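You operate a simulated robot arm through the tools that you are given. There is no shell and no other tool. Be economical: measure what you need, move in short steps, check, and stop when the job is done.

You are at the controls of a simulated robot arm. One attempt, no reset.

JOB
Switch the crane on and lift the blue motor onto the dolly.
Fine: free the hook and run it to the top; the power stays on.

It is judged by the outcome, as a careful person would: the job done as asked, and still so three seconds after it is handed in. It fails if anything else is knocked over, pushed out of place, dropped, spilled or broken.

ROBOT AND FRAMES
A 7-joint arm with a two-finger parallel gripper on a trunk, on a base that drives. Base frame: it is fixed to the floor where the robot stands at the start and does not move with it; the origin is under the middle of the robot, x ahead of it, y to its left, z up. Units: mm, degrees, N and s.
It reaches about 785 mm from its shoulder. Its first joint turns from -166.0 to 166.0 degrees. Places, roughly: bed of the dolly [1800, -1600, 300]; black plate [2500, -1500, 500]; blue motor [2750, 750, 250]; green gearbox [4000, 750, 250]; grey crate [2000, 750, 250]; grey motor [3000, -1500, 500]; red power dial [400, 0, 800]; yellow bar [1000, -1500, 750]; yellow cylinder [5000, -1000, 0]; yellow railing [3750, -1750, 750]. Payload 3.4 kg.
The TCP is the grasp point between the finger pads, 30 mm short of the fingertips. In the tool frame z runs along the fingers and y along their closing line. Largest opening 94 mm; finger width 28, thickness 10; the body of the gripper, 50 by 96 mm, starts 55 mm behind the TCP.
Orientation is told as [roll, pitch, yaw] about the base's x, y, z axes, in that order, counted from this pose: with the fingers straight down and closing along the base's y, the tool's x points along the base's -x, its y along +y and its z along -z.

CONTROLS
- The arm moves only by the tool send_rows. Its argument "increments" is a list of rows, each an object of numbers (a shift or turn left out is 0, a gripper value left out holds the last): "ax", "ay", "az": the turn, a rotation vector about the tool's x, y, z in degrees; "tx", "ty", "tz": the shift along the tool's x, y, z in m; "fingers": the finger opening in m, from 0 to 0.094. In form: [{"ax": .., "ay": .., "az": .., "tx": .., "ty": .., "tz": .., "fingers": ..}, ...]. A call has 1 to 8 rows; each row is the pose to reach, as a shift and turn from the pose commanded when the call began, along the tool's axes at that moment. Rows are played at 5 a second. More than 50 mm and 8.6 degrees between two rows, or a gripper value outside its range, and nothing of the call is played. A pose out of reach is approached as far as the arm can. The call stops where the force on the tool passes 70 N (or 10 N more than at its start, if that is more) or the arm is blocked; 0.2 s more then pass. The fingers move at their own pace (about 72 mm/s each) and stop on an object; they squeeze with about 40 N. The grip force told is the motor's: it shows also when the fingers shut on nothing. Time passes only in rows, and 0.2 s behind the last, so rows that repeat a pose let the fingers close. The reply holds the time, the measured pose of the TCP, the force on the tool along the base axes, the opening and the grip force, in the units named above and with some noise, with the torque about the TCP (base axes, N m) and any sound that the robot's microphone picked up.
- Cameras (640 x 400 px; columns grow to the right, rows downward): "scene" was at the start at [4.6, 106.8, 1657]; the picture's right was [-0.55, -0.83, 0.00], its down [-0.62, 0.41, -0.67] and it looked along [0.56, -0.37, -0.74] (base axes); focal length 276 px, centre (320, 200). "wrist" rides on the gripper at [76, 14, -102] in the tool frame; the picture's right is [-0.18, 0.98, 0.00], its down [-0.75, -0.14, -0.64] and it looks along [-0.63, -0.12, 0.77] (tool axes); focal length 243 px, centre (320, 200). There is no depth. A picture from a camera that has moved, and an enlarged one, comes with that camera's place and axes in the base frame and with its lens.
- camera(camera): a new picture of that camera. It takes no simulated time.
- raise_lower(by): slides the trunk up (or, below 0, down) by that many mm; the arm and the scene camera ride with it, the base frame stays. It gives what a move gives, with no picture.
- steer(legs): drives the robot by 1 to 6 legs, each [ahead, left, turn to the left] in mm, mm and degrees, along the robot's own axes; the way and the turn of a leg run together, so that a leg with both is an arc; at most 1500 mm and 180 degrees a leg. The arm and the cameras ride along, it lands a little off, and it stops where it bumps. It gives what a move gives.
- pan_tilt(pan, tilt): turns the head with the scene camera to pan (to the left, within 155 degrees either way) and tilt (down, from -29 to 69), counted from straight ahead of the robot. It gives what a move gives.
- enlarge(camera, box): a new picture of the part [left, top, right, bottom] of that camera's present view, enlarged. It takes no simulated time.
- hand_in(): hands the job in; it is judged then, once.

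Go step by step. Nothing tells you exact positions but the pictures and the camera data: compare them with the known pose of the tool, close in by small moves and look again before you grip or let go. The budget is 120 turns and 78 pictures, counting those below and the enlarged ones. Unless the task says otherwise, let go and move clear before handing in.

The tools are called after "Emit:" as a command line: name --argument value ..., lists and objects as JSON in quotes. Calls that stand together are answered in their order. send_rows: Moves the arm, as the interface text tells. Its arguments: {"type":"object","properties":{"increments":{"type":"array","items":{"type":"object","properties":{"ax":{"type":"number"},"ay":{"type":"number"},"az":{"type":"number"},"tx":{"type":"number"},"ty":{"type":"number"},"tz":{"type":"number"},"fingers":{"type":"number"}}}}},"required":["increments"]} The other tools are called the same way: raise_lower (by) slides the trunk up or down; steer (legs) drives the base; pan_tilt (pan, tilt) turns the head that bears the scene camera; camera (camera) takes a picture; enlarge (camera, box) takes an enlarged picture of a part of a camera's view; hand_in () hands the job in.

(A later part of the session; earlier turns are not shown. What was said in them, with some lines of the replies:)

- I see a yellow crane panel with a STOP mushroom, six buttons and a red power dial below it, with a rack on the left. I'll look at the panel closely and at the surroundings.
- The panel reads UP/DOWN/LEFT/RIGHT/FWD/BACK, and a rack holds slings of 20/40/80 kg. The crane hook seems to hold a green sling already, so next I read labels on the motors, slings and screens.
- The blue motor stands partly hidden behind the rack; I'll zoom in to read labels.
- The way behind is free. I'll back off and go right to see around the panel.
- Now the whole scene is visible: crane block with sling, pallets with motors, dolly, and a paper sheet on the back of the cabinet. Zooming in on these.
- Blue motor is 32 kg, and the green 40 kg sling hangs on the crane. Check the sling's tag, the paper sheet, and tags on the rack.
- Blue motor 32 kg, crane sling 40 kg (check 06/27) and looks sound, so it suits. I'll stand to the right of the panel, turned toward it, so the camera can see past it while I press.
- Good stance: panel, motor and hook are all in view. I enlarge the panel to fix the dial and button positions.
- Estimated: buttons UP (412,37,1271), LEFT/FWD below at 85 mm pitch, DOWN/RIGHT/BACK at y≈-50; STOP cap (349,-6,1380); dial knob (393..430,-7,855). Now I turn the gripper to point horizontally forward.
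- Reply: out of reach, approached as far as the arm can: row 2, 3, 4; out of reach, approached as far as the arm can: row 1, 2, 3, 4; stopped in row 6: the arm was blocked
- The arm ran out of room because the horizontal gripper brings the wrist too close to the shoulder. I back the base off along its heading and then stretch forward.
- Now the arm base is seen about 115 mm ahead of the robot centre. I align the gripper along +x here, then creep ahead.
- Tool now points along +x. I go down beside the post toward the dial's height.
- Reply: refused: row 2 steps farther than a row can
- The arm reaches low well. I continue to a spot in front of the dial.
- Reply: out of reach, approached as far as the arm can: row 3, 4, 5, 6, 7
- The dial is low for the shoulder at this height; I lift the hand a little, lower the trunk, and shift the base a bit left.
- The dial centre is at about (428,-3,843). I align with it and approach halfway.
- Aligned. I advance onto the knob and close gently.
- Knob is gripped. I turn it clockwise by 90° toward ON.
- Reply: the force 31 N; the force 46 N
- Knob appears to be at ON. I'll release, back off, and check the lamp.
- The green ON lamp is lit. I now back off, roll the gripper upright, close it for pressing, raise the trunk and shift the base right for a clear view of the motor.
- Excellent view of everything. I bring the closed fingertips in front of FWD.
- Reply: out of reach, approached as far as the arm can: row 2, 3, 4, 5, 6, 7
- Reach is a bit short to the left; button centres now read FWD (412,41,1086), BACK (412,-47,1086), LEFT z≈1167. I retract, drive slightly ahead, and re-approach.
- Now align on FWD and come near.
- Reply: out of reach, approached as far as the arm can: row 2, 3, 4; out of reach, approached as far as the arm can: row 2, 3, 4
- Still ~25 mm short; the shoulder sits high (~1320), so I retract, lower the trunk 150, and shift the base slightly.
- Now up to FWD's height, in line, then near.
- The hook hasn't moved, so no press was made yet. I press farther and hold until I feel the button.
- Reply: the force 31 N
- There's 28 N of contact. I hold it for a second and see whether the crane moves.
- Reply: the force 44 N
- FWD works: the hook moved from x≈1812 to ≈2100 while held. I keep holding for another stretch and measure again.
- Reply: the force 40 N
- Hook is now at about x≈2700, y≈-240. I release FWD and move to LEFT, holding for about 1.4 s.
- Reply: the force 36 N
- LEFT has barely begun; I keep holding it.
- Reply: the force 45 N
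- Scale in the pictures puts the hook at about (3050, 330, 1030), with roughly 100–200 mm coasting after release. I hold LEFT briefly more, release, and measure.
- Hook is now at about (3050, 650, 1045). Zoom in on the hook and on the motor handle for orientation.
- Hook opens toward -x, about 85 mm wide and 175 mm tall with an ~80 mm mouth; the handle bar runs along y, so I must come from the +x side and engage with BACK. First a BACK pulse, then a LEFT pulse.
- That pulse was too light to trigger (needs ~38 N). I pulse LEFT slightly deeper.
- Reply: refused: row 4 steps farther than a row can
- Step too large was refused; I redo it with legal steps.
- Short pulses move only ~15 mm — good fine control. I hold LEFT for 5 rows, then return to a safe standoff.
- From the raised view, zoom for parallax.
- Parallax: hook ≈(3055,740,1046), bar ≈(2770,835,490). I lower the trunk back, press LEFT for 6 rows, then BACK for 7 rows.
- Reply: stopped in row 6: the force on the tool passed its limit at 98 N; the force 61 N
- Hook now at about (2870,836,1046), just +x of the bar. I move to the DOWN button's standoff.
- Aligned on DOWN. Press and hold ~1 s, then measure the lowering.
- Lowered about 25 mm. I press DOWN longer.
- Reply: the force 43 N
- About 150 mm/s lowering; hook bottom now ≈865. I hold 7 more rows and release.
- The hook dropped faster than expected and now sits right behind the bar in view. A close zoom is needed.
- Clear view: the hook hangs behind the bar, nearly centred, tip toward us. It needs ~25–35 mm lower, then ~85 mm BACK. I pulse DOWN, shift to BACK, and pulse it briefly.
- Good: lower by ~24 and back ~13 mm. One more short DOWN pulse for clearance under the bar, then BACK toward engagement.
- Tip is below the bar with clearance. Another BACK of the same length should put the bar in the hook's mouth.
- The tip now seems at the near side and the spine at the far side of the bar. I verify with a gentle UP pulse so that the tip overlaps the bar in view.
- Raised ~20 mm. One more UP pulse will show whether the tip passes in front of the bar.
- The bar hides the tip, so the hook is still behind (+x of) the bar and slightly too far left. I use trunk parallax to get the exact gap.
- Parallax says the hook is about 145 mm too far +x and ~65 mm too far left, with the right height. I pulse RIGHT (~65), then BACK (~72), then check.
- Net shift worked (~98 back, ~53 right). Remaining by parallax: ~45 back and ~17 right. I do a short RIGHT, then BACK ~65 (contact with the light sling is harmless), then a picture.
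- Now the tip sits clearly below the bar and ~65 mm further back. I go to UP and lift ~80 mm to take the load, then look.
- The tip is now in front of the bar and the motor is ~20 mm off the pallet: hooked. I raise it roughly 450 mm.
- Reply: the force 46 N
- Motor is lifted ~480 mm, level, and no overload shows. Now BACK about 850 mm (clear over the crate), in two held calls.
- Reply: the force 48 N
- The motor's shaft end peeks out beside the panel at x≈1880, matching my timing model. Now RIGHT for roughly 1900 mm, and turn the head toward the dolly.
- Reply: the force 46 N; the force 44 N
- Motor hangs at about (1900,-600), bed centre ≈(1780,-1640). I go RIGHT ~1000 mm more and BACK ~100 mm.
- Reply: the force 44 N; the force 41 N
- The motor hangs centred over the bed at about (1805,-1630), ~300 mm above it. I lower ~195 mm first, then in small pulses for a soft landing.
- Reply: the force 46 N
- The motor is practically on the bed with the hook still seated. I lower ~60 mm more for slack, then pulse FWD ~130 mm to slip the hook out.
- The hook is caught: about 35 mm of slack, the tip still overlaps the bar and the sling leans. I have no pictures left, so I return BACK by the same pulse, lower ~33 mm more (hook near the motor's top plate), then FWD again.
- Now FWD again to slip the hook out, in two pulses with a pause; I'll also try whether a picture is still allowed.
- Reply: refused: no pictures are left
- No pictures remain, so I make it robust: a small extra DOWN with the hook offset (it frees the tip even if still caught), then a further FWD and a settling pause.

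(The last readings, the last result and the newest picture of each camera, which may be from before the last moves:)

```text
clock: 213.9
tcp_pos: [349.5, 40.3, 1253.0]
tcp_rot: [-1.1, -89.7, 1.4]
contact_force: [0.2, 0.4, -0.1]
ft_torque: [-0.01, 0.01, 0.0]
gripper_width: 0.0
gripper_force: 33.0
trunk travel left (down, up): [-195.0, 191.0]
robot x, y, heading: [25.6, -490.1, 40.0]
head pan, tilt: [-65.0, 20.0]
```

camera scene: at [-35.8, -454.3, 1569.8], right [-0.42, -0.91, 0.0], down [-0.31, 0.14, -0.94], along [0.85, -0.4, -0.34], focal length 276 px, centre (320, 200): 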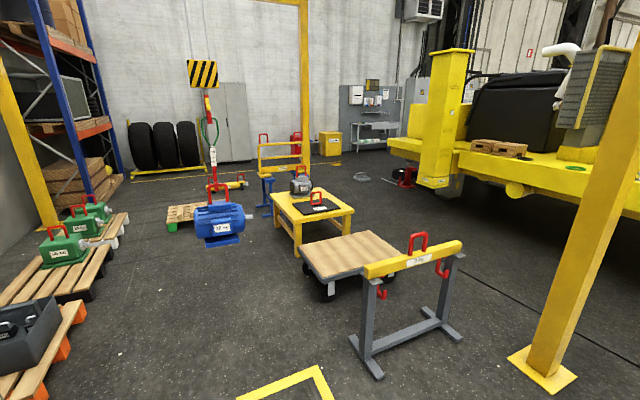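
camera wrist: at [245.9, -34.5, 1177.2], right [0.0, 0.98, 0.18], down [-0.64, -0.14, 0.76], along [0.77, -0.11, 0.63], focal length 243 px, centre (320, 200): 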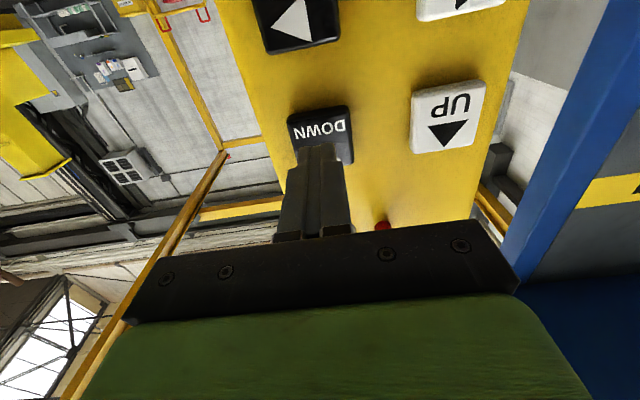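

At UP now, in line and settled. I hold UP long enough for the hook to reach the top.

Emit:
send_rows --increments '[{"tz": 0.04}, {"tz": 0.054}, {"tz": 0.056}, {"tz": 0.056}, {"tz": 0.056}, {"tz": 0.056}, {"tz": 0.056}, {"tz": 0.056}]'

Emit:
send_rows --increments '[{"tz": 0}, {"tz": 0}, {"tz": 0}, {"tz": 0}, {"tz": 0}, {"tz": 0}, {"tz": 0}, {"tz": 0}]'

Emit:
send_rows --increments '[{"tz": 0}, {"tz": 0}, {"tz": 0}, {"tz": 0}, {"tz": 0}, {"tz": 0}, {"tz": 0}, {"tz": 0}]'

Emit:
send_rows --increments '[{"tz": 0}, {"tz": 0}, {"tz": 0}, {"tz": 0}, {"tz": 0}, {"tz": 0}, {"tz": 0}, {"tz": 0}]'

Emit:
send_rows --increments '[{"tz": 0}, {"tz": 0}, {"tz": 0}, {"tz": 0}, {"tz": 0}, {"tz": 0}, {"tz": 0}, {"tz": 0}]'

Emit:
send_rows --increments '[{"tz": 0}, {"tz": 0}, {"tz": 0}, {"tz": 0}, {"tz": 0}, {"tz": 0}, {"tz": 0}, {"tz": 0}]'

Emit:
send_rows --increments '[{"tz": 0}, {"tz": 0}, {"tz": 0}, {"tz": 0}, {"tz": 0}, {"tz": 0}, {"tz": 0}, {"tz": 0}]'

Emit:
send_rows --increments '[{"tz": 0}, {"tz": 0}, {"tz": 0}, {"tz": 0}, {"tz": 0}, {"tz": 0}, {"tz": 0}, {"tz": 0}]'

```text
clock: 215.7
tcp_pos: [395.0, 43.7, 1254.7]
tcp_rot: [-40.8, -89.9, 41.4]
contact_force: [-42.1, -7.0, -16.6]
ft_torque: [-0.04, 0.48, -0.22]
gripper_width: 0.0
gripper_force: 33.3
trunk travel left (down, up): [-195.0, 191.0]
robot x, y, heading: [24.2, -493.3, 39.9]
head pan, tilt: [-65.0, 20.0]
```

```text
clock: 217.5
tcp_pos: [394.3, 43.6, 1254.9]
tcp_rot: [-166.3, -89.9, 166.8]
contact_force: [-41.0, -3.7, -11.6]
ft_torque: [-0.01, 0.35, -0.13]
gripper_width: 0.1
gripper_force: 32.9
trunk travel left (down, up): [-195.0, 191.0]
robot x, y, heading: [26.9, -491.7, 39.9]
head pan, tilt: [-65.0, 20.0]
```

```text
clock: 219.3
tcp_pos: [395.7, 43.8, 1255.3]
tcp_rot: [-176.3, -89.9, 176.8]
contact_force: [-39.7, -0.1, -3.9]
ft_torque: [0.02, 0.18, -0.04]
gripper_width: 0.0
gripper_force: 32.4
trunk travel left (down, up): [-195.0, 191.0]
robot x, y, heading: [23.0, -489.9, 40.3]
head pan, tilt: [-65.0, 20.0]
```

```text
clock: 221.1
tcp_pos: [394.4, 43.7, 1255.3]
tcp_rot: [177.5, -89.9, -176.9]
contact_force: [-38.7, 0.9, -0.7]
ft_torque: [-0.05, 0.1, -0.02]
gripper_width: 0.0
gripper_force: 33.4
trunk travel left (down, up): [-195.0, 191.0]
robot x, y, heading: [26.4, -495.1, 40.2]
head pan, tilt: [-65.0, 20.0]
```

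```text
clock: 222.9
tcp_pos: [394.2, 43.6, 1254.4]
tcp_rot: [175.5, -89.9, -175.0]
contact_force: [-38.1, 1.7, 0.2]
ft_torque: [0.01, 0.03, 0.02]
gripper_width: 0.1
gripper_force: 33.3
trunk travel left (down, up): [-195.0, 191.0]
robot x, y, heading: [25.0, -491.8, 40.3]
head pan, tilt: [-65.0, 20.0]
```

```text
clock: 224.7
tcp_pos: [394.4, 44.4, 1255.1]
tcp_rot: [175.3, -89.9, -174.8]
contact_force: [-38.1, 1.3, 0.4]
ft_torque: [0.01, 0.02, 0.03]
gripper_width: 0.1
gripper_force: 33.1
trunk travel left (down, up): [-195.0, 191.0]
robot x, y, heading: [29.9, -494.2, 40.1]
head pan, tilt: [-65.0, 20.0]
```

```text
clock: 226.5
tcp_pos: [395.2, 43.7, 1255.5]
tcp_rot: [176.0, -89.8, -175.4]
contact_force: [-37.8, 0.9, 0.7]
ft_torque: [0.02, 0.05, 0.02]
gripper_width: 0.0
gripper_force: 33.0
trunk travel left (down, up): [-195.0, 191.0]
robot x, y, heading: [26.6, -490.2, 39.7]
head pan, tilt: [-65.0, 20.0]
```

```text
clock: 228.3
tcp_pos: [394.1, 43.5, 1255.5]
tcp_rot: [176.4, -89.9, -175.7]
contact_force: [-38.4, 0.1, 0.7]
ft_torque: [0.02, 0.03, 0.01]
gripper_width: 0.1
gripper_force: 33.5
trunk travel left (down, up): [-195.0, 191.0]
robot x, y, heading: [24.9, -491.8, 40.1]
head pan, tilt: [-65.0, 20.0]
```

UP was held ~14 s, ample for reaching the top. I release, back the hand well clear of the panel, and let it settle.

Emit:
send_rows --increments '[{"tz": -0.04}, {"tz": -0.08}, {"tz": -0.12}, {"tz": -0.15}, {"tz": -0.15}, {"tz": -0.15}, {"tz": -0.15}, {"tz": -0.15}]'

Emit:
send_rows --increments '[{"tz": 0}, {"tz": 0}, {"tz": 0}, {"tz": 0}, {"tz": 0}, {"tz": 0}, {"tz": 0}, {"tz": 0}]'

Emit:
hand_in

```text
clock: 230.1
tcp_pos: [254.6, 39.5, 1253.8]
tcp_rot: [-1.1, -89.7, 1.4]
contact_force: [-0.5, -0.2, -0.7]
ft_torque: [0.0, -0.01, -0.03]
gripper_width: 0.1
gripper_force: 33.4
trunk travel left (down, up): [-195.0, 191.0]
robot x, y, heading: [24.4, -493.6, 39.8]
head pan, tilt: [-65.0, 20.0]
```

```text
clock: 231.9
tcp_pos: [253.8, 39.5, 1252.7]
tcp_rot: [-1.4, -89.7, 1.7]
contact_force: [-0.7, -0.5, 0.4]
ft_torque: [0.03, -0.01, 0.0]
gripper_width: 0.0
gripper_force: 33.0
trunk travel left (down, up): [-195.0, 191.0]
robot x, y, heading: [22.1, -493.4, 39.8]
head pan, tilt: [-65.0, 20.0]
```

```text
The job is handed in.
```

I handed the job in, but I couldn't check its last part: I ran out of pictures before the hook was freed.

- **Seen in pictures:** the crane is on, and the blue motor (32 kg) went over on the 40 kg sling to about the middle of the dolly's bed. In the last picture it looked to be resting there, and nothing else looked disturbed.
- **Not seen:** that picture also showed the hook still caught on the motor's handle. After it I backed the crane, lowered about 33 mm, ran forward, lowered a little more and ran forward again. I then held UP for about 14 s, long enough to reach the top. If the hook didn't come free, that would have lifted the motor off the dolly again.
- **Left as is:** I didn't touch the power dial again or press STOP, and the arm is clear of the panel.
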